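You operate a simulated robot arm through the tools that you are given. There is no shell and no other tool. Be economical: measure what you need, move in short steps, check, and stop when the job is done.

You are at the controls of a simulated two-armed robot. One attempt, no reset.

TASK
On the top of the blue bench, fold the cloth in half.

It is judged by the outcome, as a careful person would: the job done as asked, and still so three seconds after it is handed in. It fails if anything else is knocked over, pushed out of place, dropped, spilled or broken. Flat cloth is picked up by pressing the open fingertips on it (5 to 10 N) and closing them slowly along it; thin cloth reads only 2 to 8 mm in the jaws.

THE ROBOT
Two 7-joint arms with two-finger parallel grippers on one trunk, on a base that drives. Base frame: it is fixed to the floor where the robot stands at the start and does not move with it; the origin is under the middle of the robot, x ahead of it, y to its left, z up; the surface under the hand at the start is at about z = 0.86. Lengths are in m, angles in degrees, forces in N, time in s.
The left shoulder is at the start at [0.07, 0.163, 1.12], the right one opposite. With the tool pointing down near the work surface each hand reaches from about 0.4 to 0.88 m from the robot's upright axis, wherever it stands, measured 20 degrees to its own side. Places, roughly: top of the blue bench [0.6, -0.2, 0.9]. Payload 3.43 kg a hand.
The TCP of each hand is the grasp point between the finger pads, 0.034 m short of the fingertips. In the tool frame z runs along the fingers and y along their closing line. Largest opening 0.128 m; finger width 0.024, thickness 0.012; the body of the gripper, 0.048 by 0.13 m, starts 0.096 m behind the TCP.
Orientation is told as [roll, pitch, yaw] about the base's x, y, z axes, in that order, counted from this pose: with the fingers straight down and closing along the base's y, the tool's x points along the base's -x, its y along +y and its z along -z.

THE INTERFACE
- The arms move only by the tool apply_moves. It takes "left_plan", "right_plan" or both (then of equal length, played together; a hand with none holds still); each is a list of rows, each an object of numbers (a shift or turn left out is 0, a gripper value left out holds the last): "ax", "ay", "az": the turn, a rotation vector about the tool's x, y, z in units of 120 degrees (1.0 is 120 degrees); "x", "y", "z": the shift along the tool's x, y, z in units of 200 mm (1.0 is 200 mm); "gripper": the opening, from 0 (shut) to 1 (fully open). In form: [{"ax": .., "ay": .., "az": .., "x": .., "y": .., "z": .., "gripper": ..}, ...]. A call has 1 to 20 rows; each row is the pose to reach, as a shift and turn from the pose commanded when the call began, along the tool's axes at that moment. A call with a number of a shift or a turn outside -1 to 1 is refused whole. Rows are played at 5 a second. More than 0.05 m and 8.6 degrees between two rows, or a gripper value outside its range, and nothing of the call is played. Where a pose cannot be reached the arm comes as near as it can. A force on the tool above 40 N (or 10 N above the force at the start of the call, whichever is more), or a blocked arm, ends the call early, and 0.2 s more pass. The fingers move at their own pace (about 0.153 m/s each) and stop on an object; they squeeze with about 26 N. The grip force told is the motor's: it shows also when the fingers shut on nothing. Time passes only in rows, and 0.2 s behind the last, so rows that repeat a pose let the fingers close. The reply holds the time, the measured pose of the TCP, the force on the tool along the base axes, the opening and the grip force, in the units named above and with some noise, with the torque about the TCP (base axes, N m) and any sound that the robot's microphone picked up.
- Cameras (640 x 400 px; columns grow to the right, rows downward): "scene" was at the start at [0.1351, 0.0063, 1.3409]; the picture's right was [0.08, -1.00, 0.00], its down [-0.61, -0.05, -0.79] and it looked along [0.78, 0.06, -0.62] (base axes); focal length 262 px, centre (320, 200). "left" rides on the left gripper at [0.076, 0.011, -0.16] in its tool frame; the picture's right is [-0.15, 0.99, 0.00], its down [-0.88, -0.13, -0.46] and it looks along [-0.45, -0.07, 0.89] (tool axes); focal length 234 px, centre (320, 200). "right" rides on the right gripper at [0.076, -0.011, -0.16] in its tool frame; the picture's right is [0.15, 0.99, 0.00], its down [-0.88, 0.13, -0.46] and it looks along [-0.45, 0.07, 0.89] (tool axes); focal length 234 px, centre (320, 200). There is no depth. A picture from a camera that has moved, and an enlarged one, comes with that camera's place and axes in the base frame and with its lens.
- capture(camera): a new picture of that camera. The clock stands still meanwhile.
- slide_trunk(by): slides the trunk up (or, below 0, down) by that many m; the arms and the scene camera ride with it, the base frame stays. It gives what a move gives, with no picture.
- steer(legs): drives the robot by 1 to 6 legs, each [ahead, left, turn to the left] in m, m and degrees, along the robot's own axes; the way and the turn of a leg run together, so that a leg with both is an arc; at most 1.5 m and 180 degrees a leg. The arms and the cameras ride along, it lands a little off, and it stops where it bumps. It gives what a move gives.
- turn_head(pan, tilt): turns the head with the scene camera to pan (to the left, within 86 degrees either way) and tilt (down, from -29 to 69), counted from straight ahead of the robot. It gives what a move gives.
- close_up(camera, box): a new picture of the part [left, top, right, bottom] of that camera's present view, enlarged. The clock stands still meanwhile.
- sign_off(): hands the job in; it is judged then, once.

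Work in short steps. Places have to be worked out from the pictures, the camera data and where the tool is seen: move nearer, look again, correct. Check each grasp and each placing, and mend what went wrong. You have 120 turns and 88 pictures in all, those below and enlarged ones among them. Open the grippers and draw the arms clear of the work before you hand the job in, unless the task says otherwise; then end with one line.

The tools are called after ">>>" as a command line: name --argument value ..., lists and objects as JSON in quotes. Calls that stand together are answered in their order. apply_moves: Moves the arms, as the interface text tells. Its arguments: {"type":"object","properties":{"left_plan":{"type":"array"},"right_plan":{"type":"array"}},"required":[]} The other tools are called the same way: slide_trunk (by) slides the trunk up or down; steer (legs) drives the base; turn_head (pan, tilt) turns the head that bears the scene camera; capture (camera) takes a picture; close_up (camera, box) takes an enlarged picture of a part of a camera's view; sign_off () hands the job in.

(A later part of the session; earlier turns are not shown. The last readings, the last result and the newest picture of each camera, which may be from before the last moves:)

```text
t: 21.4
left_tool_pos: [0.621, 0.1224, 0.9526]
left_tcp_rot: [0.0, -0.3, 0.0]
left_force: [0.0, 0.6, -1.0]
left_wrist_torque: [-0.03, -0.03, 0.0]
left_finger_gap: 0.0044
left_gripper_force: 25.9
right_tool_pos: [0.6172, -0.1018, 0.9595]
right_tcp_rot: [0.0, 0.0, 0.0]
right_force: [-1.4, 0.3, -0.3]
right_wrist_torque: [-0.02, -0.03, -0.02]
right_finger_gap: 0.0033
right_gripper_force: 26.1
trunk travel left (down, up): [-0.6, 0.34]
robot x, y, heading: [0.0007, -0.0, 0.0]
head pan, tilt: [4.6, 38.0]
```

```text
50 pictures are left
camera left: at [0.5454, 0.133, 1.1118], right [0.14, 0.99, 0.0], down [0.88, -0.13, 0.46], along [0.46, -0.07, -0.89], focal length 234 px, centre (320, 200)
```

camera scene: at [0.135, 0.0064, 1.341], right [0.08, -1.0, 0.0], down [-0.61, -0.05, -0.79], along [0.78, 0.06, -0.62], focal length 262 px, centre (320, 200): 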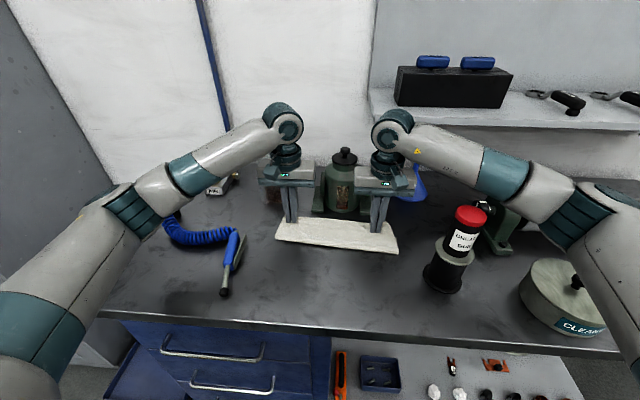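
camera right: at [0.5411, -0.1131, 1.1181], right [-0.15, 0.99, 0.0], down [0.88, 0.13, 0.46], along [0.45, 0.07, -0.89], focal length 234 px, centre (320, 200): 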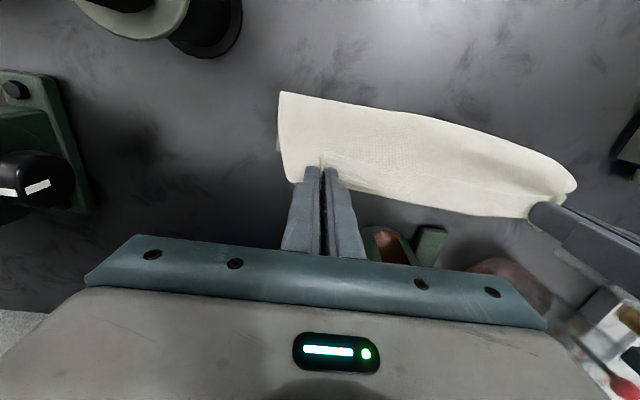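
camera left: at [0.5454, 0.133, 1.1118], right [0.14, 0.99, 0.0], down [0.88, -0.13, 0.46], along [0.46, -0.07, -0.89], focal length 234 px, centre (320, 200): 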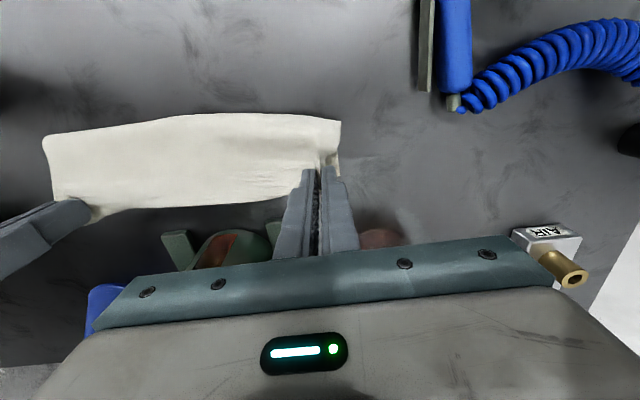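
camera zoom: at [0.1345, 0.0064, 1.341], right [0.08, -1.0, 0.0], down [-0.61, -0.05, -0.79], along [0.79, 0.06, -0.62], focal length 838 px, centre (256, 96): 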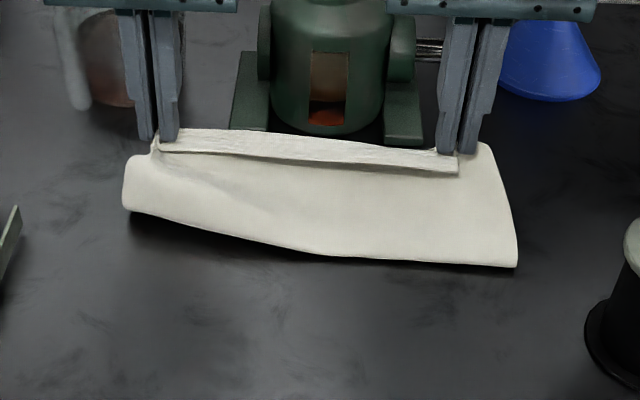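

The left pinch has caught both layers (the fold lifts on that side), the right only the flap. I set both back down and open the left only, then raise it away.

>>> apply_moves --left_plan '[{"x": -0.05, "z": 0.08}, {"x": -0.1, "z": 0.16}, {"x": -0.11, "z": 0.24}, {"x": -0.11, "z": 0.27}, {"x": -0.11, "z": 0.27, "gripper": 0.1}, {"x": -0.11, "z": 0.27, "gripper": 0.2}, {"x": -0.11, "z": 0.27, "gripper": 0.3}, {"x": -0.11, "z": 0.2, "gripper": 0.3}, {"x": -0.11, "z": 0.0}, {"x": -0.11, "z": -0.2}, {"x": -0.11, "z": -0.4}]' --right_plan '[{"x": -0.02, "z": 0.04}, {"x": -0.04, "z": 0.08}, {"x": -0.05, "z": 0.12}, {"x": -0.05, "z": 0.12}, {"x": -0.05, "z": 0.12}, {"x": -0.05, "z": 0.12}, {"x": -0.05, "z": 0.12}, {"x": -0.05, "z": 0.12}, {"x": -0.05, "z": 0.12}, {"x": -0.05, "z": 0.12}, {"x": -0.05, "z": 0.12}]'

>>> close_up --camera "scene" --box '[240, 170, 440, 295]'

>>> capture --camera "left"

```text
t: 23.8
left_tool_pos: [0.6422, 0.1207, 1.0328]
left_tcp_rot: [-0.1, -0.3, 0.0]
left_force: [-0.3, 0.0, 0.4]
left_wrist_torque: [0.03, -0.04, 0.01]
left_finger_gap: 0.0382
left_gripper_force: 0.1
right_tool_pos: [0.6258, -0.1032, 0.9353]
right_tcp_rot: [0.0, 0.1, 0.1]
right_force: [-0.2, -1.3, 0.8]
right_wrist_torque: [0.01, 0.0, -0.03]
right_finger_gap: 0.0031
right_gripper_force: 26.1
trunk travel left (down, up): [-0.6, 0.34]
robot x, y, heading: [-0.0017, 0.003, -0.0]
head pan, tilt: [4.6, 38.0]
```

```text
3.20 times, centred on (340, 232) of scene
camera zoom: at [0.134, 0.0059, 1.341], right [0.08, -1.0, 0.0], down [-0.61, -0.05, -0.79], along [0.79, 0.06, -0.62], focal length 838 px, centre (256, 96)
```

zoom: 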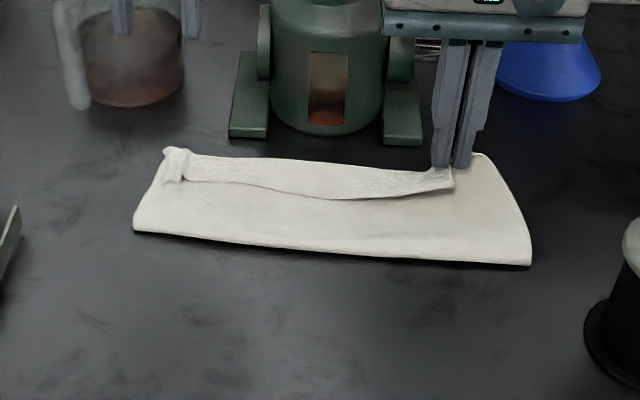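

```text
48 pictures are left
camera left: at [0.5661, 0.1311, 1.1931], right [0.14, 0.99, 0.0], down [0.88, -0.13, 0.46], along [0.46, -0.07, -0.89], focal length 234 px, centre (320, 200)
```

left: 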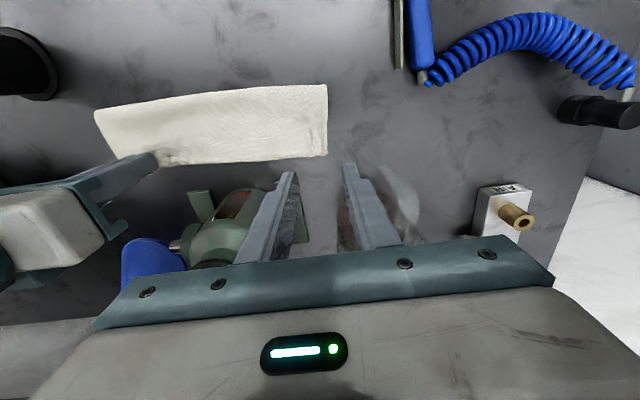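

The left is released and clear. Now the right hand carries its flap corner up and back over toward the robot to unfold that side.

>>> apply_moves --right_plan '[{"x": 0.05, "z": -0.12}, {"x": 0.12, "z": -0.22}, {"x": 0.2, "z": -0.28}, {"x": 0.3, "z": -0.3}, {"x": 0.4, "z": -0.3}, {"x": 0.5, "z": -0.29}, {"x": 0.6, "z": -0.26}, {"x": 0.7, "z": -0.2}, {"x": 0.78, "z": -0.13}, {"x": 0.84, "z": -0.05}, {"x": 0.88, "z": 0.03}]'

>>> capture --camera "scene"

>>> capture --camera "left"

```text
t: 26.1
left_tool_pos: [0.6437, 0.1204, 1.0321]
left_tcp_rot: [-0.1, -0.2, 0.1]
left_force: [-0.5, -0.4, 0.1]
left_wrist_torque: [0.04, 0.02, -0.05]
left_finger_gap: 0.0385
left_gripper_force: 0.0
right_tool_pos: [0.4513, -0.1034, 0.9261]
right_tcp_rot: [-0.1, 0.0, 0.0]
right_force: [0.0, -0.8, 0.6]
right_wrist_torque: [0.0, 0.03, -0.01]
right_finger_gap: 0.0035
right_gripper_force: 26.4
trunk travel left (down, up): [-0.6, 0.34]
robot x, y, heading: [0.001, -0.004, -0.1]
head pan, tilt: [4.6, 38.0]
```

```text
47 pictures are left
camera scene: at [0.1353, 0.0063, 1.341], right [0.08, -1.0, 0.0], down [-0.61, -0.05, -0.79], along [0.78, 0.06, -0.62], focal length 262 px, centre (320, 200)
```

scene: 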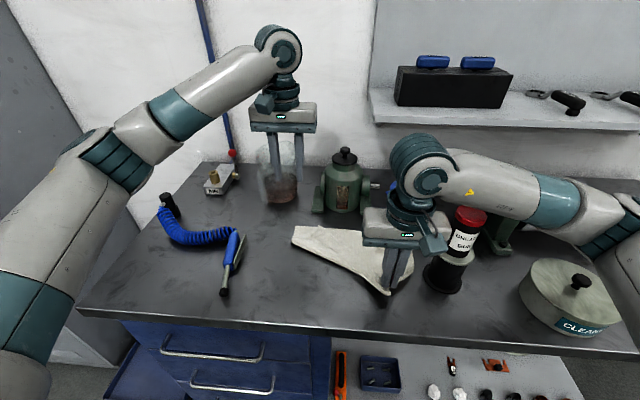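

```text
46 pictures are left
camera left: at [0.5672, 0.1316, 1.1923], right [0.14, 0.99, 0.0], down [0.88, -0.13, 0.46], along [0.46, -0.07, -0.89], focal length 234 px, centre (320, 200)
```

left: 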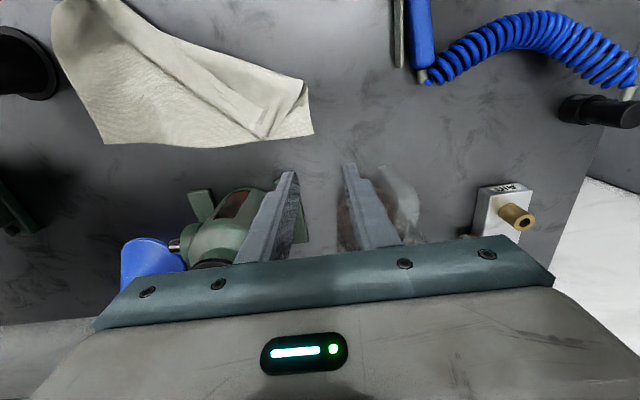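

The right side is unfolded, leaving a triangular fold at the left. I lower the right corner to the table as an anchor and look closely at the left part.

>>> apply_moves --right_plan '[{"x": 0.03, "z": 0.06}, {"x": 0.05, "z": 0.12}]'

>>> close_up --camera "left" --box '[40, 0, 340, 188]'

>>> close_up --camera "scene" --box '[260, 190, 440, 302]'

```text
t: 26.8
left_tool_pos: [0.6433, 0.1196, 1.0317]
left_tcp_rot: [-0.2, -0.3, 0.2]
left_force: [-0.3, 0.0, -0.2]
left_wrist_torque: [-0.02, 0.01, 0.01]
left_finger_gap: 0.0383
left_gripper_force: 0.2
right_tool_pos: [0.4411, -0.1006, 0.9037]
right_tcp_rot: [-0.1, 0.0, 0.1]
right_force: [0.2, -0.2, 1.3]
right_wrist_torque: [0.01, -0.04, -0.01]
right_finger_gap: 0.0033
right_gripper_force: 26.4
trunk travel left (down, up): [-0.6, 0.34]
robot x, y, heading: [0.0001, -0.0022, -0.2]
head pan, tilt: [4.6, 38.0]
```

```text
2.13 times, centred on (190, 94) of left
camera zoom: at [0.567, 0.1317, 1.1925], right [0.14, 0.99, 0.0], down [0.88, -0.13, 0.46], along [0.46, -0.07, -0.89], focal length 498 px, centre (597, 426)
```

zoom: 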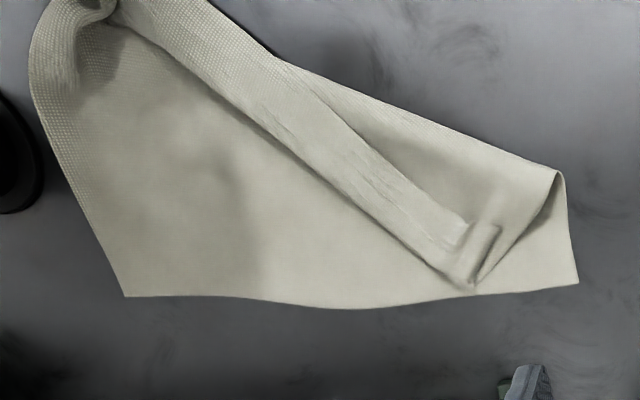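

```text
3.56 times, centred on (350, 246) of scene
camera zoom: at [0.135, 0.0064, 1.341], right [0.08, -1.0, 0.0], down [-0.61, -0.05, -0.79], along [0.78, 0.06, -0.62], focal length 931 px, centre (213, 36)
```

zoom: 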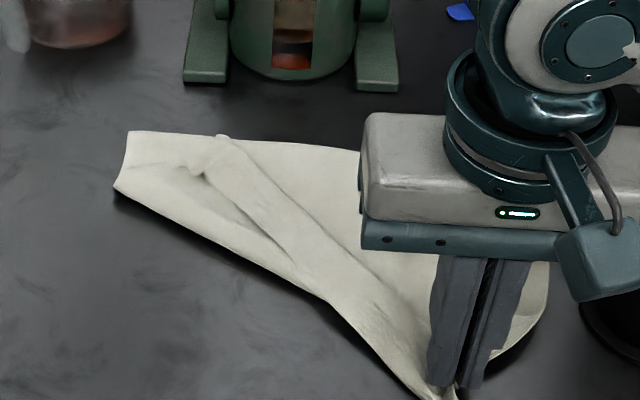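

The left corner tab stands as a ridge near (0.61, 0.045). I move the left hand over it, jaws straddling it, stopping a bit above.

>>> apply_moves --left_plan '[{"x": 0.08, "y": -0.19}, {"x": 0.166, "y": -0.375, "z": 0.05}, {"x": 0.166, "y": -0.375, "z": 0.25}, {"x": 0.166, "y": -0.375, "z": 0.45}, {"x": 0.166, "y": -0.375, "z": 0.55}]'

>>> close_up --camera "left" --box '[200, 60, 440, 210]'

>>> close_up --camera "scene" --box '[260, 190, 440, 302]'

```text
t: 27.9
left_tool_pos: [0.6115, 0.0476, 0.9213]
left_tcp_rot: [-0.2, -0.3, 0.1]
left_force: [0.5, -0.4, -0.7]
left_wrist_torque: [0.0, 0.0, -0.01]
left_finger_gap: 0.0386
left_gripper_force: 0.0
right_tool_pos: [0.4416, -0.1018, 0.9032]
right_tcp_rot: [0.0, 0.0, 0.0]
right_force: [0.5, -0.3, 0.1]
right_wrist_torque: [-0.05, 0.02, -0.04]
right_finger_gap: 0.0031
right_gripper_force: 25.9
trunk travel left (down, up): [-0.6, 0.34]
robot x, y, heading: [0.0023, 0.0045, -0.1]
head pan, tilt: [4.6, 38.0]
```

```text
2.67 times, centred on (320, 135) of left
camera zoom: at [0.5347, 0.0582, 1.0822], right [0.14, 0.99, 0.0], down [0.88, -0.13, 0.46], along [0.46, -0.07, -0.89], focal length 624 px, centre (320, 373)
```

zoom: 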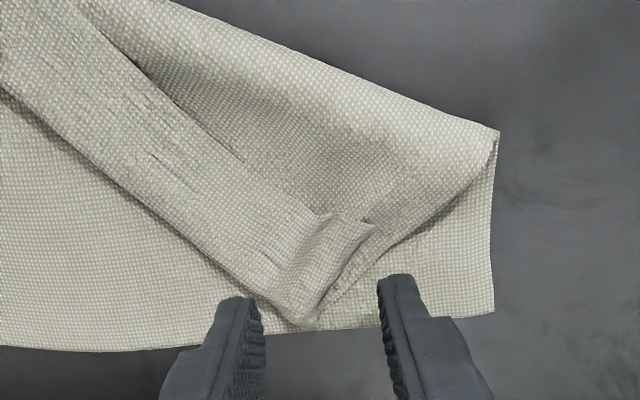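

```text
3.56 times, centred on (350, 246) of scene
camera zoom: at [0.1352, 0.0068, 1.341], right [0.08, -1.0, 0.0], down [-0.61, -0.05, -0.79], along [0.78, 0.06, -0.62], focal length 931 px, centre (213, 36)
```

zoom: 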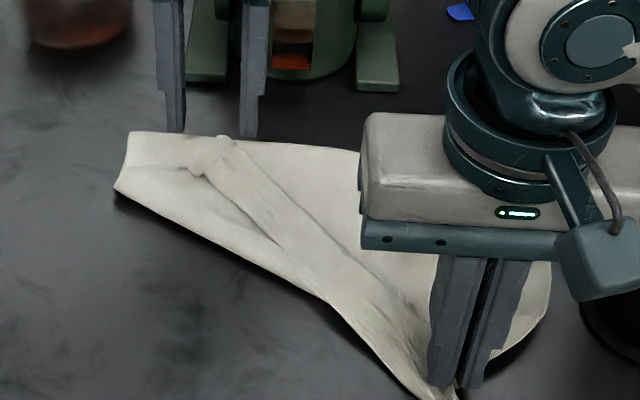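

Projected, the jaw centre is about 8 mm beyond the tab's middle. I shift back 8 mm, lower to just above the bottom layer without pressing, and close slowly.

>>> apply_moves --left_plan '[{"x": 0.04, "y": 0.015}, {"x": 0.04, "y": 0.015, "z": 0.06}, {"x": 0.04, "y": 0.015, "z": 0.107}, {"x": 0.04, "y": 0.015, "z": 0.107, "gripper": 0.22}, {"x": 0.04, "y": 0.015, "z": 0.107, "gripper": 0.16}, {"x": 0.04, "y": 0.015, "z": 0.107, "gripper": 0.1}, {"x": 0.04, "y": 0.015, "z": 0.107, "gripper": 0.05}, {"x": 0.04, "y": 0.015, "z": 0.107, "gripper": 0.0}, {"x": 0.04, "y": 0.015, "z": 0.107, "gripper": 0.0}]'

>>> close_up --camera "left" --box '[200, 60, 440, 210]'

```text
t: 29.9
left_tool_pos: [0.6027, 0.0489, 0.9018]
left_tcp_rot: [-0.1, -0.3, 0.1]
left_force: [-1.0, -1.6, 1.4]
left_wrist_torque: [-0.07, 0.06, 0.02]
left_finger_gap: 0.0026
left_gripper_force: 26.1
right_tool_pos: [0.4414, -0.1027, 0.9042]
right_tcp_rot: [0.0, 0.0, 0.0]
right_force: [1.5, 0.2, 1.7]
right_wrist_torque: [0.01, -0.03, -0.04]
right_finger_gap: 0.0033
right_gripper_force: 26.0
trunk travel left (down, up): [-0.6, 0.34]
robot x, y, heading: [0.0008, 0.0011, 0.1]
head pan, tilt: [4.6, 38.0]
```

```text
2.67 times, centred on (320, 135) of left
camera zoom: at [0.5265, 0.0607, 1.0616], right [0.14, 0.99, 0.0], down [0.88, -0.13, 0.46], along [0.46, -0.07, -0.89], focal length 624 px, centre (320, 373)
```

zoom: 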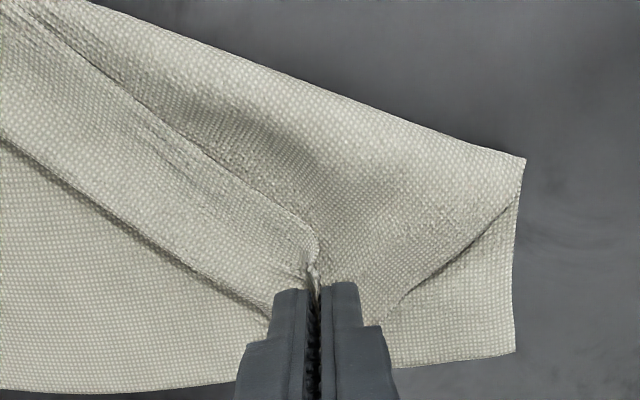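

The left holds 2.6 mm, apparently just the flap. I carry it up and over to the near-left corner position.

>>> apply_moves --left_plan '[{"z": -0.12, "x": 0.02, "y": 0.02}, {"z": -0.24, "x": 0.08, "y": 0.05}, {"z": -0.34, "x": 0.16, "y": 0.1}, {"z": -0.4, "x": 0.26, "y": 0.16}, {"z": -0.4, "x": 0.38, "y": 0.22}, {"z": -0.38, "x": 0.48, "y": 0.28}, {"z": -0.3, "x": 0.58, "y": 0.32}, {"z": -0.2, "x": 0.66, "y": 0.35}, {"z": -0.1, "x": 0.72, "y": 0.36}, {"z": -0.02, "x": 0.75, "y": 0.36}]'

>>> capture --camera "scene"

>>> capture --camera "left"

>>> capture --camera "right"

```text
t: 32.1
left_tool_pos: [0.4509, 0.1212, 0.9023]
left_tcp_rot: [-0.1, -0.3, 0.1]
left_force: [-0.3, -1.1, 1.0]
left_wrist_torque: [-0.02, -0.03, 0.01]
left_finger_gap: 0.0027
left_gripper_force: 26.3
right_tool_pos: [0.4428, -0.1032, 0.9035]
right_tcp_rot: [-0.1, 0.0, -0.1]
right_force: [-0.2, -0.6, 1.0]
right_wrist_torque: [-0.01, -0.03, 0.0]
right_finger_gap: 0.0033
right_gripper_force: 26.0
trunk travel left (down, up): [-0.6, 0.34]
robot x, y, heading: [0.0033, -0.0012, -0.2]
head pan, tilt: [4.6, 38.0]
```

```text
40 pictures are left
camera scene: at [0.1351, 0.0065, 1.341], right [0.08, -1.0, 0.0], down [-0.61, -0.05, -0.79], along [0.78, 0.06, -0.62], focal length 262 px, centre (320, 200)
```

scene: 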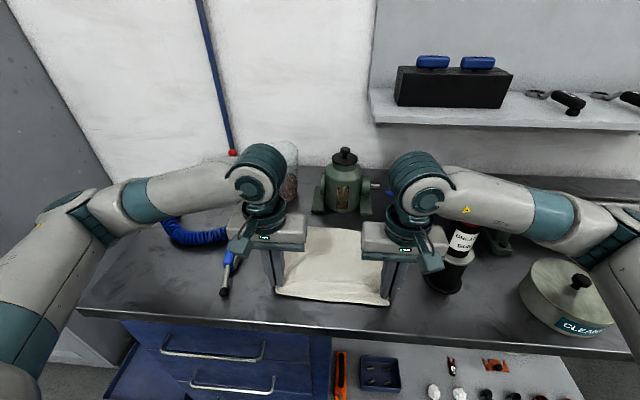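

```text
39 pictures are left
camera left: at [0.3753, 0.1331, 1.0631], right [0.14, 0.99, 0.0], down [0.88, -0.13, 0.46], along [0.46, -0.07, -0.89], focal length 234 px, centre (320, 200)
```

left: 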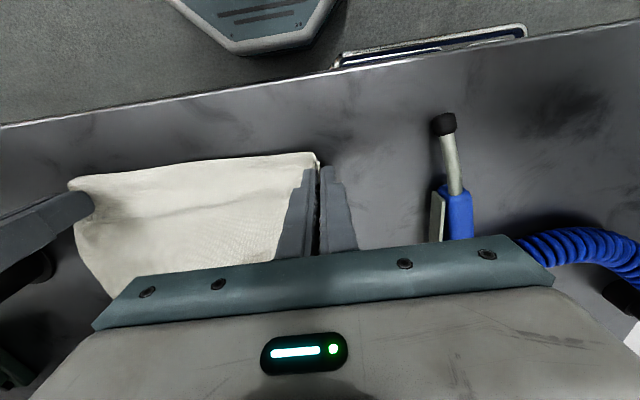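

```text
38 pictures are left
camera right: at [0.3665, -0.1131, 1.0628], right [-0.15, 0.99, 0.0], down [0.88, 0.13, 0.46], along [0.45, 0.07, -0.89], focal length 234 px, centre (320, 200)
```

right: 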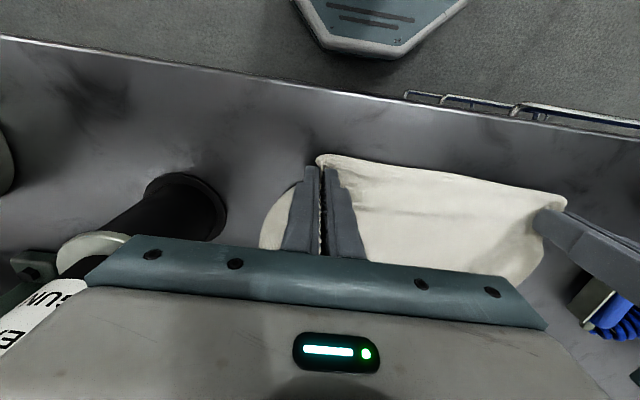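

The cloth is unfolded again. I release both, rise and inspect how flat it lies.

>>> apply_moves --left_plan '[{"z": 0.005, "gripper": 0.06}, {"z": 0.005, "gripper": 0.14}, {"z": 0.005, "gripper": 0.24}, {"z": 0.005, "gripper": 0.32}, {"z": -0.1}, {"z": -0.3}, {"z": -0.5}, {"z": -0.6}]' --right_plan '[{"z": 0.005, "gripper": 0.06}, {"z": 0.005, "gripper": 0.14}, {"z": 0.005, "gripper": 0.24}, {"z": 0.005, "gripper": 0.32}, {"z": -0.1}, {"z": -0.3}, {"z": -0.5}, {"z": -0.6}]'

>>> capture --camera "left"

>>> capture --camera "right"

>>> close_up --camera "scene" --box '[240, 190, 440, 315]'

```text
t: 34.0
left_tool_pos: [0.4506, 0.1207, 1.0236]
left_tcp_rot: [-0.2, -0.4, 0.2]
left_force: [0.6, 0.0, -0.5]
left_wrist_torque: [-0.01, 0.0, 0.0]
left_finger_gap: 0.0407
left_gripper_force: 0.0
right_tool_pos: [0.4419, -0.1013, 1.0263]
right_tcp_rot: [0.0, 0.0, 0.0]
right_force: [-1.0, -0.2, 0.3]
right_wrist_torque: [-0.01, 0.01, -0.03]
right_finger_gap: 0.041
right_gripper_force: 0.0
trunk travel left (down, up): [-0.6, 0.34]
robot x, y, heading: [0.0003, 0.0005, -0.0]
head pan, tilt: [4.6, 38.0]
```

```text
37 pictures are left
camera left: at [0.3745, 0.1326, 1.1836], right [0.14, 0.99, 0.0], down [0.88, -0.13, 0.46], along [0.46, -0.07, -0.89], focal length 234 px, centre (320, 200)
```

left: 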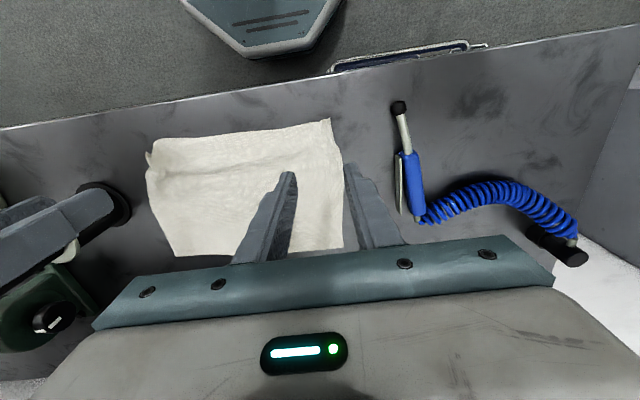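

```text
36 pictures are left
camera right: at [0.3656, -0.1122, 1.1847], right [-0.15, 0.99, 0.0], down [0.88, 0.13, 0.46], along [0.45, 0.07, -0.89], focal length 234 px, centre (320, 200)
```

right: 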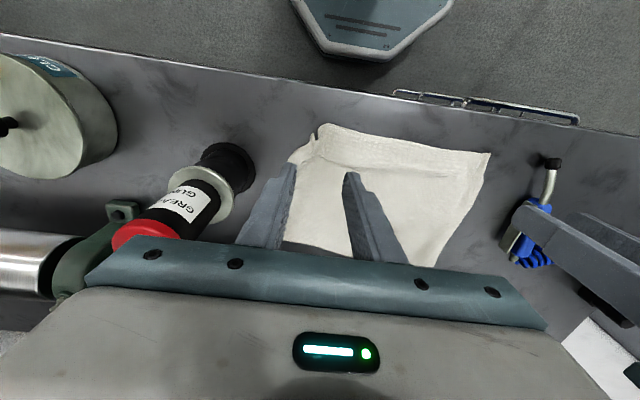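

```text
3.20 times, centred on (340, 252) of scene
camera zoom: at [0.1348, 0.0064, 1.3409], right [0.08, -1.0, 0.0], down [-0.61, -0.05, -0.79], along [0.78, 0.06, -0.62], focal length 838 px, centre (256, 32)
```

zoom: 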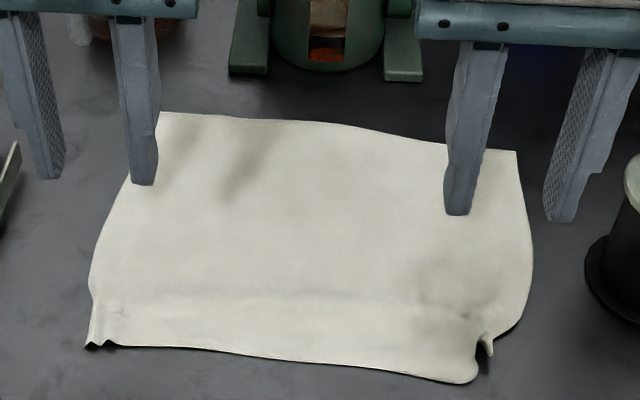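

The cloth lies nearly flat again, with a pucker at the right near corner. I look closely at both near corners before gripping only the outermost edge.

>>> close_up --camera "right" --box '[270, 110, 430, 210]'

>>> close_up --camera "left" --box '[230, 100, 390, 200]'

```text
4.00 times, centred on (350, 160) of right
camera zoom: at [0.3656, -0.1122, 1.1847], right [-0.15, 0.99, 0.0], down [0.88, 0.13, 0.46], along [0.45, 0.07, -0.89], focal length 937 px, centre (200, 360)
```

zoom: 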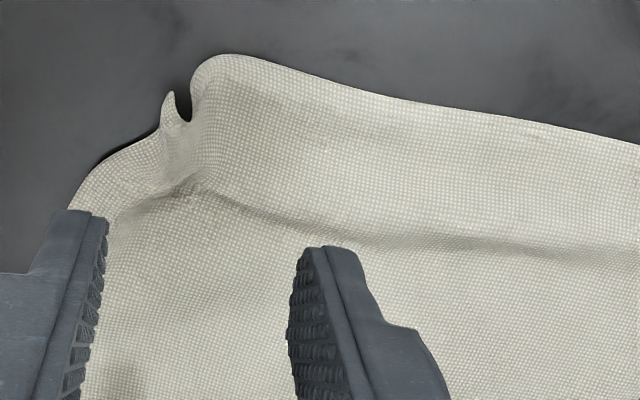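

```text
4.00 times, centred on (310, 150) of left
camera zoom: at [0.3745, 0.1326, 1.1836], right [0.14, 0.99, 0.0], down [0.88, -0.13, 0.46], along [0.46, -0.07, -0.89], focal length 937 px, centre (360, 400)
```

zoom: 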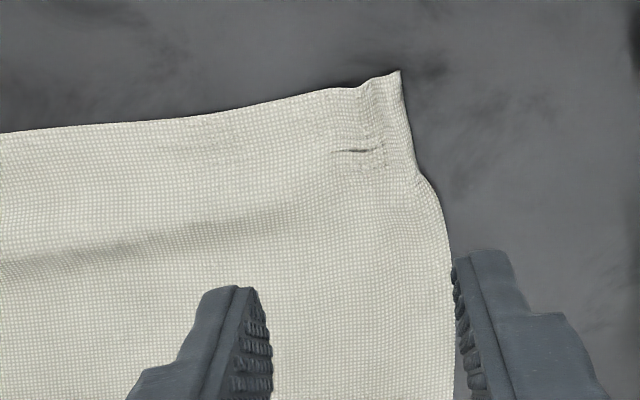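

The true right corner tip stands at about (0.431,-0.112), and the left tip is at (0.422,0.138). I position both hands to pinch just those outer tips, stopping above the cloth.

>>> apply_moves --left_plan '[{"x": 0.153, "y": 0.04, "gripper": 0.24}, {"x": 0.153, "y": 0.04, "z": 0.2}, {"x": 0.153, "y": 0.04, "z": 0.4}, {"x": 0.153, "y": 0.04, "z": 0.55}, {"x": 0.153, "y": 0.04, "z": 0.6}]' --right_plan '[{"x": 0.09, "y": -0.055, "gripper": 0.24}, {"x": 0.09, "y": -0.055, "z": 0.2}, {"x": 0.09, "y": -0.055, "z": 0.4}, {"x": 0.09, "y": -0.055, "z": 0.55}, {"x": 0.09, "y": -0.055, "z": 0.6}]'

>>> close_up --camera "right" --box '[220, 110, 420, 235]'

>>> close_up --camera "left" --box '[220, 110, 420, 235]'

```text
t: 35.1
left_tool_pos: [0.4221, 0.1295, 0.9042]
left_tcp_rot: [-0.2, -0.2, 0.2]
left_force: [-0.8, 0.0, 0.8]
left_wrist_torque: [-0.02, 0.02, 0.0]
left_finger_gap: 0.0304
left_gripper_force: 0.0
right_tool_pos: [0.4242, -0.1136, 0.906]
right_tcp_rot: [0.0, -0.1, 0.0]
right_force: [0.1, 0.1, -0.1]
right_wrist_torque: [0.01, -0.03, -0.02]
right_finger_gap: 0.0307
right_gripper_force: 0.1
trunk travel left (down, up): [-0.6, 0.34]
robot x, y, heading: [-0.0009, -0.0034, -0.3]
head pan, tilt: [4.6, 38.0]
```

```text
3.20 times, centred on (320, 172) of right
camera zoom: at [0.3482, -0.1241, 1.0645], right [-0.15, 0.99, 0.0], down [0.88, 0.13, 0.46], along [0.45, 0.07, -0.89], focal length 749 px, centre (320, 288)
```

zoom: 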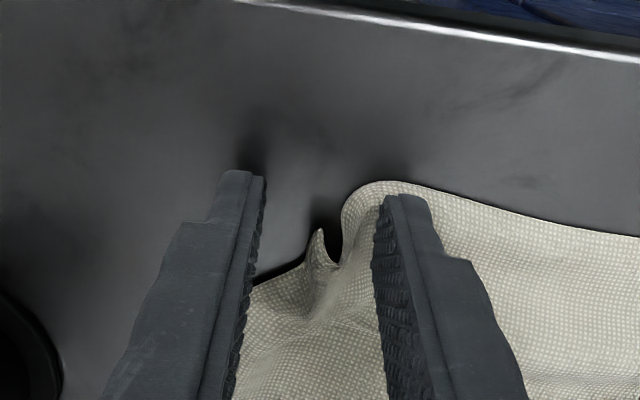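

```text
3.20 times, centred on (320, 172) of left
camera zoom: at [0.3464, 0.1413, 1.0649], right [0.14, 0.99, 0.0], down [0.88, -0.13, 0.46], along [0.45, -0.07, -0.89], focal length 749 px, centre (320, 288)
```

zoom: 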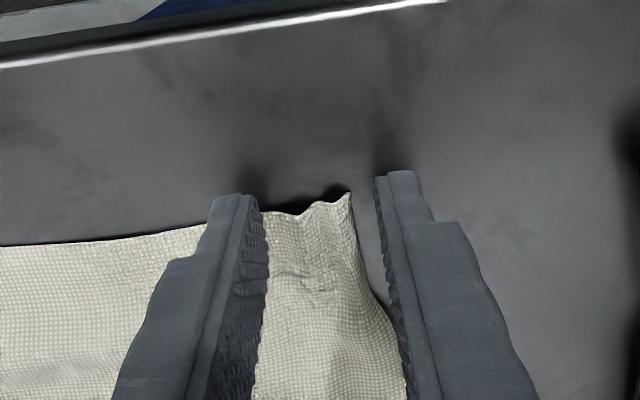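

Both jaws straddle the corner tips well. I lower to light contact and close slowly.

>>> apply_moves --left_plan '[{"z": 0.025}, {"z": 0.036}, {"z": 0.038, "gripper": 0.2}, {"z": 0.038, "gripper": 0.16}, {"z": 0.038, "gripper": 0.12}, {"z": 0.038, "gripper": 0.08}, {"z": 0.038, "gripper": 0.04}, {"z": 0.038, "gripper": 0.0}, {"z": 0.038, "gripper": 0.0}, {"z": 0.038, "gripper": 0.0}]' --right_plan '[{"z": 0.025}, {"z": 0.04}, {"z": 0.046, "gripper": 0.2}, {"z": 0.046, "gripper": 0.16}, {"z": 0.046, "gripper": 0.12}, {"z": 0.046, "gripper": 0.08}, {"z": 0.046, "gripper": 0.04}, {"z": 0.046, "gripper": 0.0}, {"z": 0.046, "gripper": 0.0}, {"z": 0.046, "gripper": 0.0}]'

>>> close_up --camera "right" --box '[220, 110, 420, 235]'

>>> close_up --camera "left" --box '[220, 110, 420, 235]'

```text
t: 37.4
left_tool_pos: [0.4204, 0.13, 0.8988]
left_tcp_rot: [-0.2, -0.5, 0.1]
left_force: [-0.1, -0.5, 0.1]
left_wrist_torque: [-0.05, 0.0, 0.0]
left_finger_gap: 0.0019
left_gripper_force: 26.1
right_tool_pos: [0.4212, -0.1141, 0.899]
right_tcp_rot: [-0.1, -0.4, -0.1]
right_force: [0.0, 1.4, 1.4]
right_wrist_torque: [0.09, 0.03, 0.0]
right_finger_gap: 0.0037
right_gripper_force: 26.0
trunk travel left (down, up): [-0.6, 0.34]
robot x, y, heading: [-0.0008, -0.0012, -0.1]
head pan, tilt: [4.6, 38.0]
```

```text
3.20 times, centred on (320, 172) of right
camera zoom: at [0.345, -0.1242, 1.0563], right [-0.15, 0.99, 0.0], down [0.88, 0.13, 0.46], along [0.46, 0.07, -0.89], focal length 749 px, centre (320, 288)
```

zoom: 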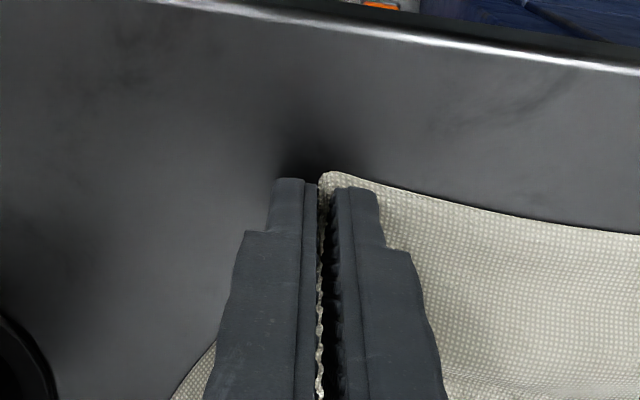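

```text
3.20 times, centred on (320, 172) of left
camera zoom: at [0.3433, 0.1411, 1.0574], right [0.15, 0.99, 0.0], down [0.88, -0.13, 0.46], along [0.46, -0.07, -0.89], focal length 749 px, centre (320, 288)
```

zoom: 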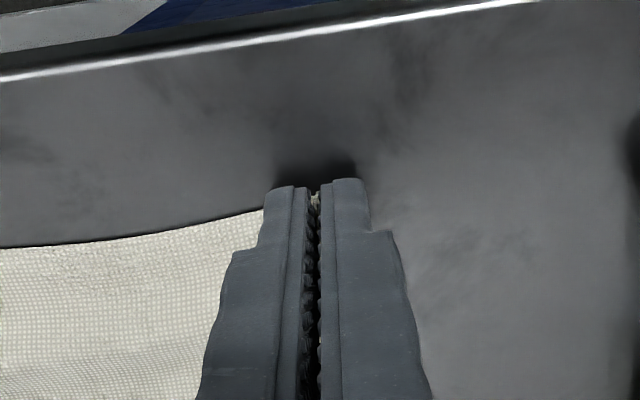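

Both pinches hold right at the near edge. I lift 2 cm and spread the hands gently to take out slack, watching the side force.

>>> apply_moves --left_plan '[{"z": -0.05}, {"z": -0.1}, {"z": -0.1, "y": 0.02}, {"z": -0.1, "y": 0.04}, {"z": -0.1, "y": 0.05}]' --right_plan '[{"z": -0.05}, {"z": -0.1}, {"z": -0.1, "y": -0.03}, {"z": -0.1, "y": -0.06}, {"z": -0.1, "y": -0.08}]'

>>> close_up --camera "scene" --box '[240, 190, 440, 315]'

```text
t: 38.5
left_tool_pos: [0.4228, 0.1365, 0.9154]
left_tcp_rot: [-0.5, -0.2, 0.0]
left_force: [-0.3, -37.3, 0.6]
left_wrist_torque: [-1.28, -0.01, -0.33]
left_finger_gap: 0.0033
left_gripper_force: 26.5
right_tool_pos: [0.4231, -0.1265, 0.9153]
right_tcp_rot: [0.5, 0.1, 0.1]
right_force: [0.3, 35.8, 0.3]
right_wrist_torque: [1.32, -0.03, 0.11]
right_finger_gap: 0.0049
right_gripper_force: 26.0
trunk travel left (down, up): [-0.6, 0.34]
robot x, y, heading: [-0.0027, 0.0057, -0.0]
head pan, tilt: [4.6, 38.0]
```

```text
3.20 times, centred on (340, 252) of scene
camera zoom: at [0.1347, 0.0063, 1.341], right [0.08, -1.0, 0.0], down [-0.61, -0.05, -0.79], along [0.78, 0.06, -0.62], focal length 838 px, centre (256, 32)
```

zoom: 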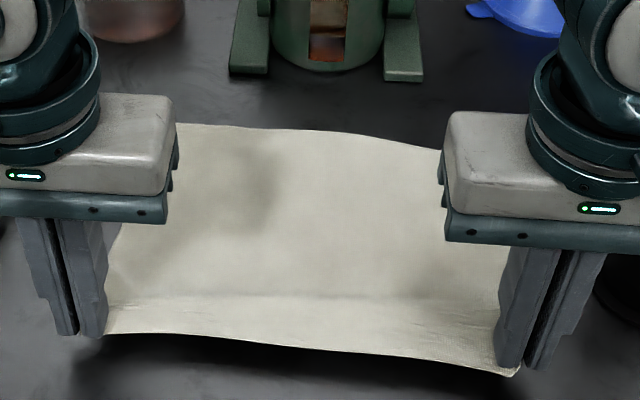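

That is taut at 37 N, so I ease off. Then I carry the edge up and over, high enough to clear the bottle cap, ending just above the far edge.

>>> apply_moves --left_plan '[{"z": -0.1, "y": -0.01}, {"z": -0.2, "y": 0.02}, {"z": -0.275, "x": -0.05, "y": 0.02}, {"z": -0.29, "x": -0.15, "y": 0.02}, {"z": -0.29, "x": -0.25, "y": 0.02}, {"z": -0.29, "x": -0.35, "y": 0.02}, {"z": -0.29, "x": -0.45, "y": 0.02}, {"z": -0.28, "x": -0.55, "y": 0.02}, {"z": -0.27, "x": -0.65, "y": 0.02}, {"z": -0.22, "x": -0.75, "y": 0.02}, {"z": -0.16, "x": -0.82, "y": 0.0}, {"z": -0.09, "x": -0.88, "y": -0.03}, {"z": 0.0, "x": -0.92, "y": -0.06}]' --right_plan '[{"z": -0.1, "y": 0.03}, {"z": -0.2, "y": 0.06}, {"z": -0.275, "x": -0.05, "y": 0.06}, {"z": -0.29, "x": -0.15, "y": 0.06}, {"z": -0.29, "x": -0.25, "y": 0.06}, {"z": -0.29, "x": -0.35, "y": 0.06}, {"z": -0.29, "x": -0.45, "y": 0.06}, {"z": -0.28, "x": -0.54, "y": 0.06}, {"z": -0.27, "x": -0.63, "y": 0.06}, {"z": -0.22, "x": -0.7, "y": 0.06}, {"z": -0.16, "x": -0.76, "y": 0.035}, {"z": -0.09, "x": -0.81, "y": 0.005}, {"z": 0.0, "x": -0.85, "y": -0.025}]'

>>> capture --camera "scene"

>>> capture --camera "left"

>>> capture --camera "right"

```text
t: 41.4
left_tool_pos: [0.6066, 0.1262, 0.916]
left_tcp_rot: [-0.3, -0.2, 0.0]
left_force: [-2.4, -28.9, 0.1]
left_wrist_torque: [-0.99, 0.1, -0.28]
left_finger_gap: 0.0028
left_gripper_force: 25.8
right_tool_pos: [0.595, -0.1342, 0.9153]
right_tcp_rot: [0.2, 0.0, 0.0]
right_force: [2.8, 27.5, 0.9]
right_wrist_torque: [1.0, -0.1, 0.05]
right_finger_gap: 0.004
right_gripper_force: 26.3
trunk travel left (down, up): [-0.6, 0.34]
robot x, y, heading: [-0.0021, 0.0, -0.2]
head pan, tilt: [4.6, 38.0]
```

```text
27 pictures are left
camera scene: at [0.136, 0.006, 1.3409], right [0.08, -1.0, 0.0], down [-0.62, -0.05, -0.79], along [0.78, 0.06, -0.62], focal length 262 px, centre (320, 200)
```

scene: 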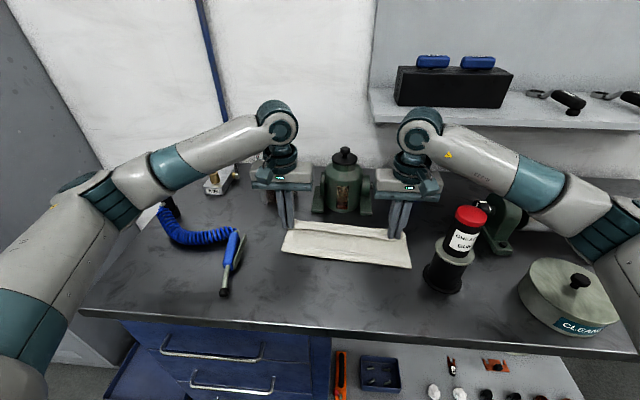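

```text
26 pictures are left
camera left: at [0.5316, 0.1373, 1.0769], right [0.15, 0.99, 0.0], down [0.88, -0.13, 0.46], along [0.46, -0.07, -0.89], focal length 234 px, centre (320, 200)
```

left: 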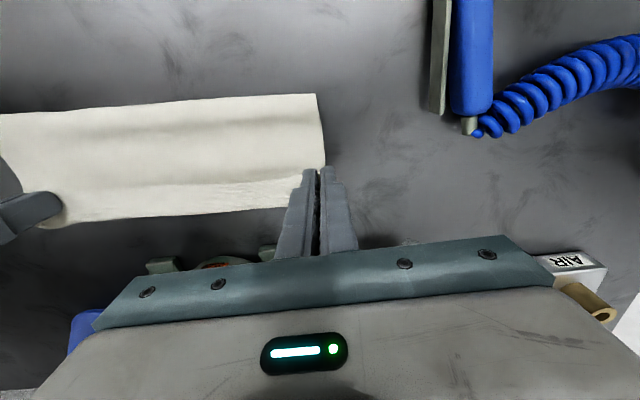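

```text
25 pictures are left
camera right: at [0.5189, -0.1454, 1.074], right [-0.15, 0.99, 0.0], down [0.88, 0.13, 0.46], along [0.45, 0.07, -0.89], focal length 234 px, centre (320, 200)
```

right: 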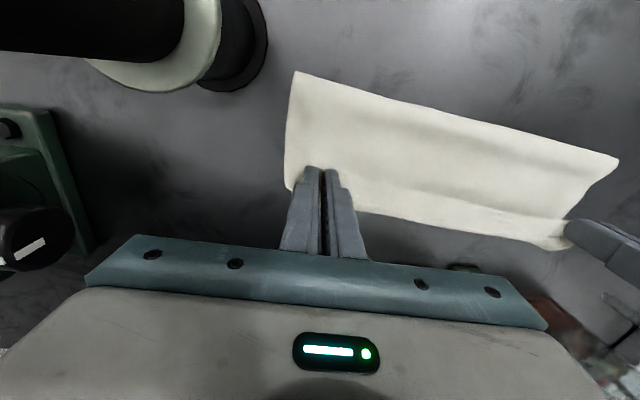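

Much neater: fold line near x 0.516–0.543, and the far edge around 0.618 (right) to 0.645 (left). I ease the tension, move slightly further forward and lower the edge onto the far edge.

>>> apply_moves --left_plan '[{"x": -0.05, "y": -0.015, "z": 0.0}, {"x": -0.1, "y": -0.025, "z": 0.02}, {"x": -0.115, "y": -0.025, "z": 0.05}, {"x": -0.115, "y": -0.025, "z": 0.08}]' --right_plan '[{"x": -0.03, "y": 0.01, "z": 0.0}, {"x": -0.06, "y": 0.015, "z": 0.02}, {"x": -0.065, "y": 0.015, "z": 0.05}, {"x": -0.065, "y": 0.015, "z": 0.08}]'

>>> capture --camera "left"

>>> capture --camera "right"

>>> close_up --camera "scene" --box '[250, 180, 430, 292]'

```text
t: 42.4
left_tool_pos: [0.6292, 0.1231, 0.9019]
left_tcp_rot: [-0.2, -0.3, 0.1]
left_force: [-2.2, -19.2, 0.0]
left_wrist_torque: [-0.7, 0.08, -0.19]
left_finger_gap: 0.0024
left_gripper_force: 25.9
right_tool_pos: [0.6072, -0.1329, 0.8984]
right_tcp_rot: [0.1, 0.0, 0.0]
right_force: [2.7, 18.6, 0.8]
right_wrist_torque: [0.68, -0.05, 0.03]
right_finger_gap: 0.0038
right_gripper_force: 26.0
trunk travel left (down, up): [-0.6, 0.34]
robot x, y, heading: [-0.0007, -0.0002, 0.1]
head pan, tilt: [4.6, 38.0]
```

```text
24 pictures are left
camera left: at [0.5527, 0.134, 1.0609], right [0.15, 0.99, 0.0], down [0.88, -0.13, 0.46], along [0.46, -0.07, -0.89], focal length 234 px, centre (320, 200)
```

left: 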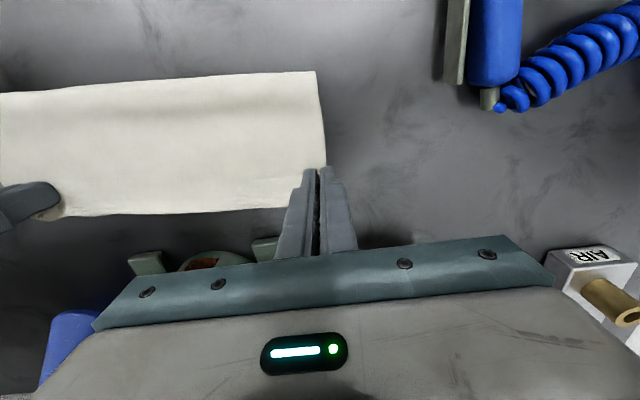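

```text
23 pictures are left
camera right: at [0.5313, -0.1427, 1.058], right [-0.15, 0.99, 0.0], down [0.88, 0.13, 0.46], along [0.45, 0.07, -0.89], focal length 234 px, centre (320, 200)
```

right: 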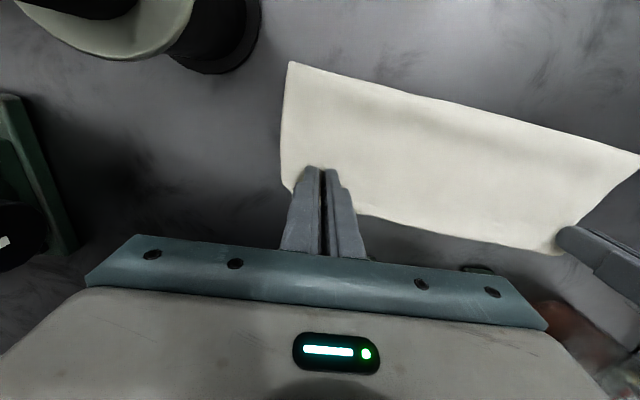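

```text
3.56 times, centred on (340, 236) of scene
camera zoom: at [0.1354, 0.0064, 1.3409], right [0.08, -1.0, 0.0], down [-0.61, -0.05, -0.79], along [0.78, 0.06, -0.62], focal length 931 px, centre (249, 72)
```

zoom: 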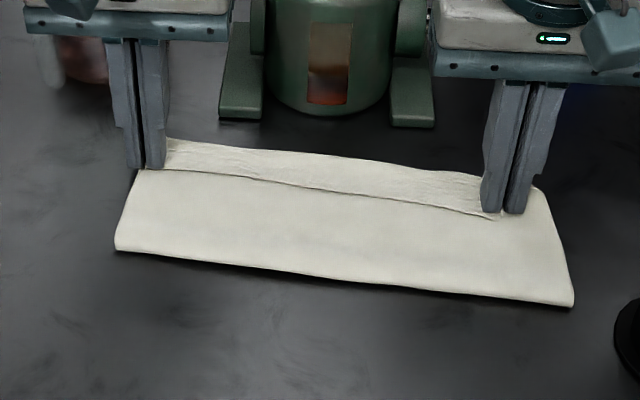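

There is again a line near the far edge; I need to see whether it's the flap's edge with the bottom layer beyond, or a curled strip.

>>> close_up --camera "scene" --box '[280, 212, 340, 250]'

>>> close_up --camera "scene" --box '[340, 218, 415, 265]'

```text
10.53 times, centred on (310, 231) of scene
camera zoom: at [0.1354, 0.0064, 1.3409], right [0.08, -1.0, 0.0], down [-0.61, -0.05, -0.79], along [0.78, 0.06, -0.62], focal length 2757 px, centre (425, -126)
```

zoom: 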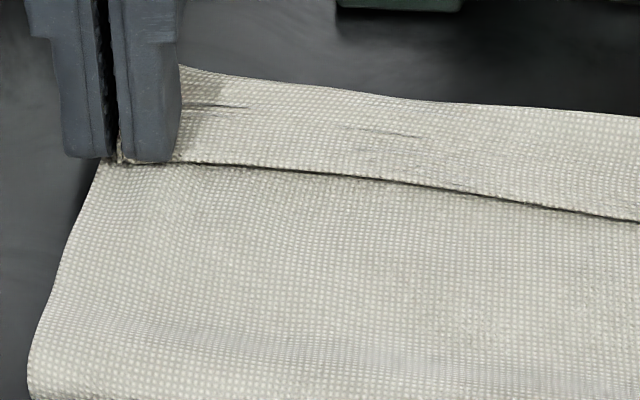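

```text
8.51 times, centred on (378, 242) of scene
camera zoom: at [0.1354, 0.0064, 1.3409], right [0.08, -1.0, 0.0], down [-0.61, -0.05, -0.79], along [0.78, 0.06, -0.62], focal length 2229 px, centre (-169, -153)
```

zoom: 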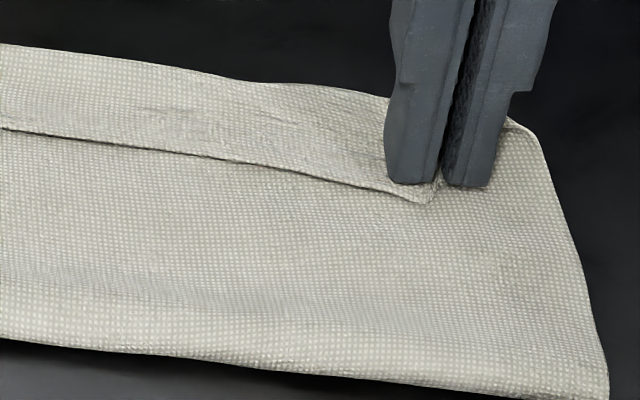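

The near edge strip (about one finger-width) is curled back because the pinch keeps its orientation. I'll release, then re-grip just the strip's free edge with the jaws turned 90° (closing along x), so it can be laid forward flat.

>>> apply_moves --left_plan '[{"y": -0.015}, {"y": -0.025, "z": 0.01}, {"y": -0.025, "z": 0.01, "gripper": 0.06}, {"y": -0.025, "z": 0.01, "gripper": 0.12}, {"y": -0.025, "z": 0.01, "gripper": 0.22}, {"y": -0.025, "z": -0.05}, {"y": -0.025, "z": -0.25}, {"y": -0.025, "z": -0.45}, {"y": -0.025, "z": -0.65}]' --right_plan '[{"y": 0.015}, {"y": 0.025}, {"y": 0.025, "gripper": 0.06}, {"y": 0.025, "gripper": 0.12}, {"y": 0.025, "gripper": 0.22}, {"y": 0.025, "z": -0.05}, {"y": 0.025, "z": -0.25}, {"y": 0.025, "z": -0.45}, {"y": 0.025, "z": -0.65}]'

>>> apply_moves --left_plan '[{"az": -0.07}, {"az": -0.14}, {"az": -0.21}, {"az": -0.28}, {"az": -0.35}, {"az": -0.42}, {"az": -0.49}, {"az": -0.56}, {"az": -0.63}, {"az": -0.7}, {"az": -0.75}]' --right_plan '[{"az": 0.07}, {"az": 0.14}, {"az": 0.21}, {"az": 0.28}, {"az": 0.35}, {"az": 0.42}, {"az": 0.49}, {"az": 0.56}, {"az": 0.63}, {"az": 0.7}, {"az": 0.75}]'

>>> close_up --camera "scene" --box '[260, 190, 420, 290]'

>>> capture --camera "left"

>>> capture --camera "right"

```text
t: 44.4
left_tool_pos: [0.6276, 0.1178, 1.03]
left_tcp_rot: [-0.1, -0.4, 0.1]
left_force: [-0.1, -0.9, 0.1]
left_wrist_torque: [0.02, -0.03, -0.02]
left_finger_gap: 0.0283
left_gripper_force: 0.0
right_tool_pos: [0.6055, -0.1266, 1.0296]
right_tcp_rot: [0.1, 0.0, 0.0]
right_force: [0.1, 0.0, -0.4]
right_wrist_torque: [-0.03, -0.02, 0.01]
right_finger_gap: 0.0281
right_gripper_force: 0.0
trunk travel left (down, up): [-0.6, 0.34]
robot x, y, heading: [-0.0003, 0.0024, 0.1]
head pan, tilt: [4.6, 38.0]
```

```text
t: 46.8
left_tool_pos: [0.6271, 0.1178, 1.0301]
left_tcp_rot: [-0.3, 0.1, 90.1]
left_force: [0.5, -0.1, 0.1]
left_wrist_torque: [0.03, -0.01, -0.01]
left_finger_gap: 0.0281
left_gripper_force: 0.0
right_tool_pos: [0.6062, -0.1273, 1.0285]
right_tcp_rot: [0.0, 0.0, -90.1]
right_force: [0.6, 0.3, 0.0]
right_wrist_torque: [-0.01, 0.02, 0.01]
right_finger_gap: 0.028
right_gripper_force: 0.1
trunk travel left (down, up): [-0.6, 0.34]
robot x, y, heading: [-0.0017, 0.0031, 0.0]
head pan, tilt: [4.6, 38.0]
```

```text
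4.00 times, centred on (340, 240) of scene
camera zoom: at [0.1351, 0.0064, 1.3409], right [0.08, -1.0, 0.0], down [-0.61, -0.05, -0.79], along [0.78, 0.06, -0.62], focal length 1048 px, centre (240, 40)
```

zoom: 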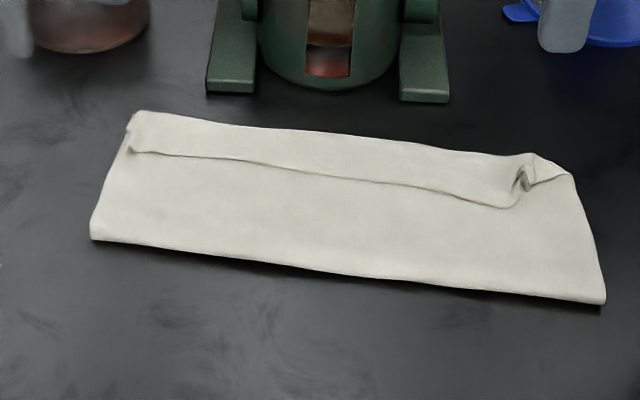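

```text
18 pictures are left
camera left: at [0.617, 0.0419, 1.1911], right [-0.99, 0.14, -0.01], down [0.12, 0.88, 0.45], along [0.07, 0.45, -0.89], focal length 234 px, centre (320, 200)
```

left: 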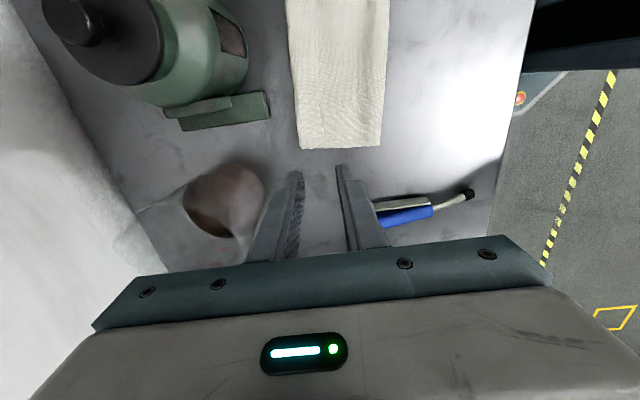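

```text
17 pictures are left
camera right: at [0.5957, -0.0504, 1.188], right [0.99, 0.14, 0.0], down [0.13, -0.88, 0.46], along [0.07, -0.45, -0.89], focal length 234 px, centre (320, 200)
```

right: 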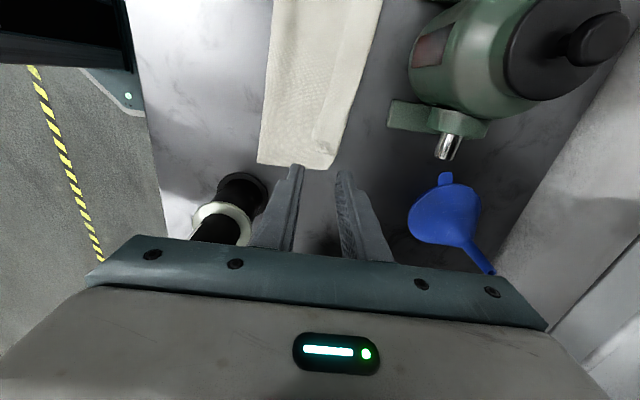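

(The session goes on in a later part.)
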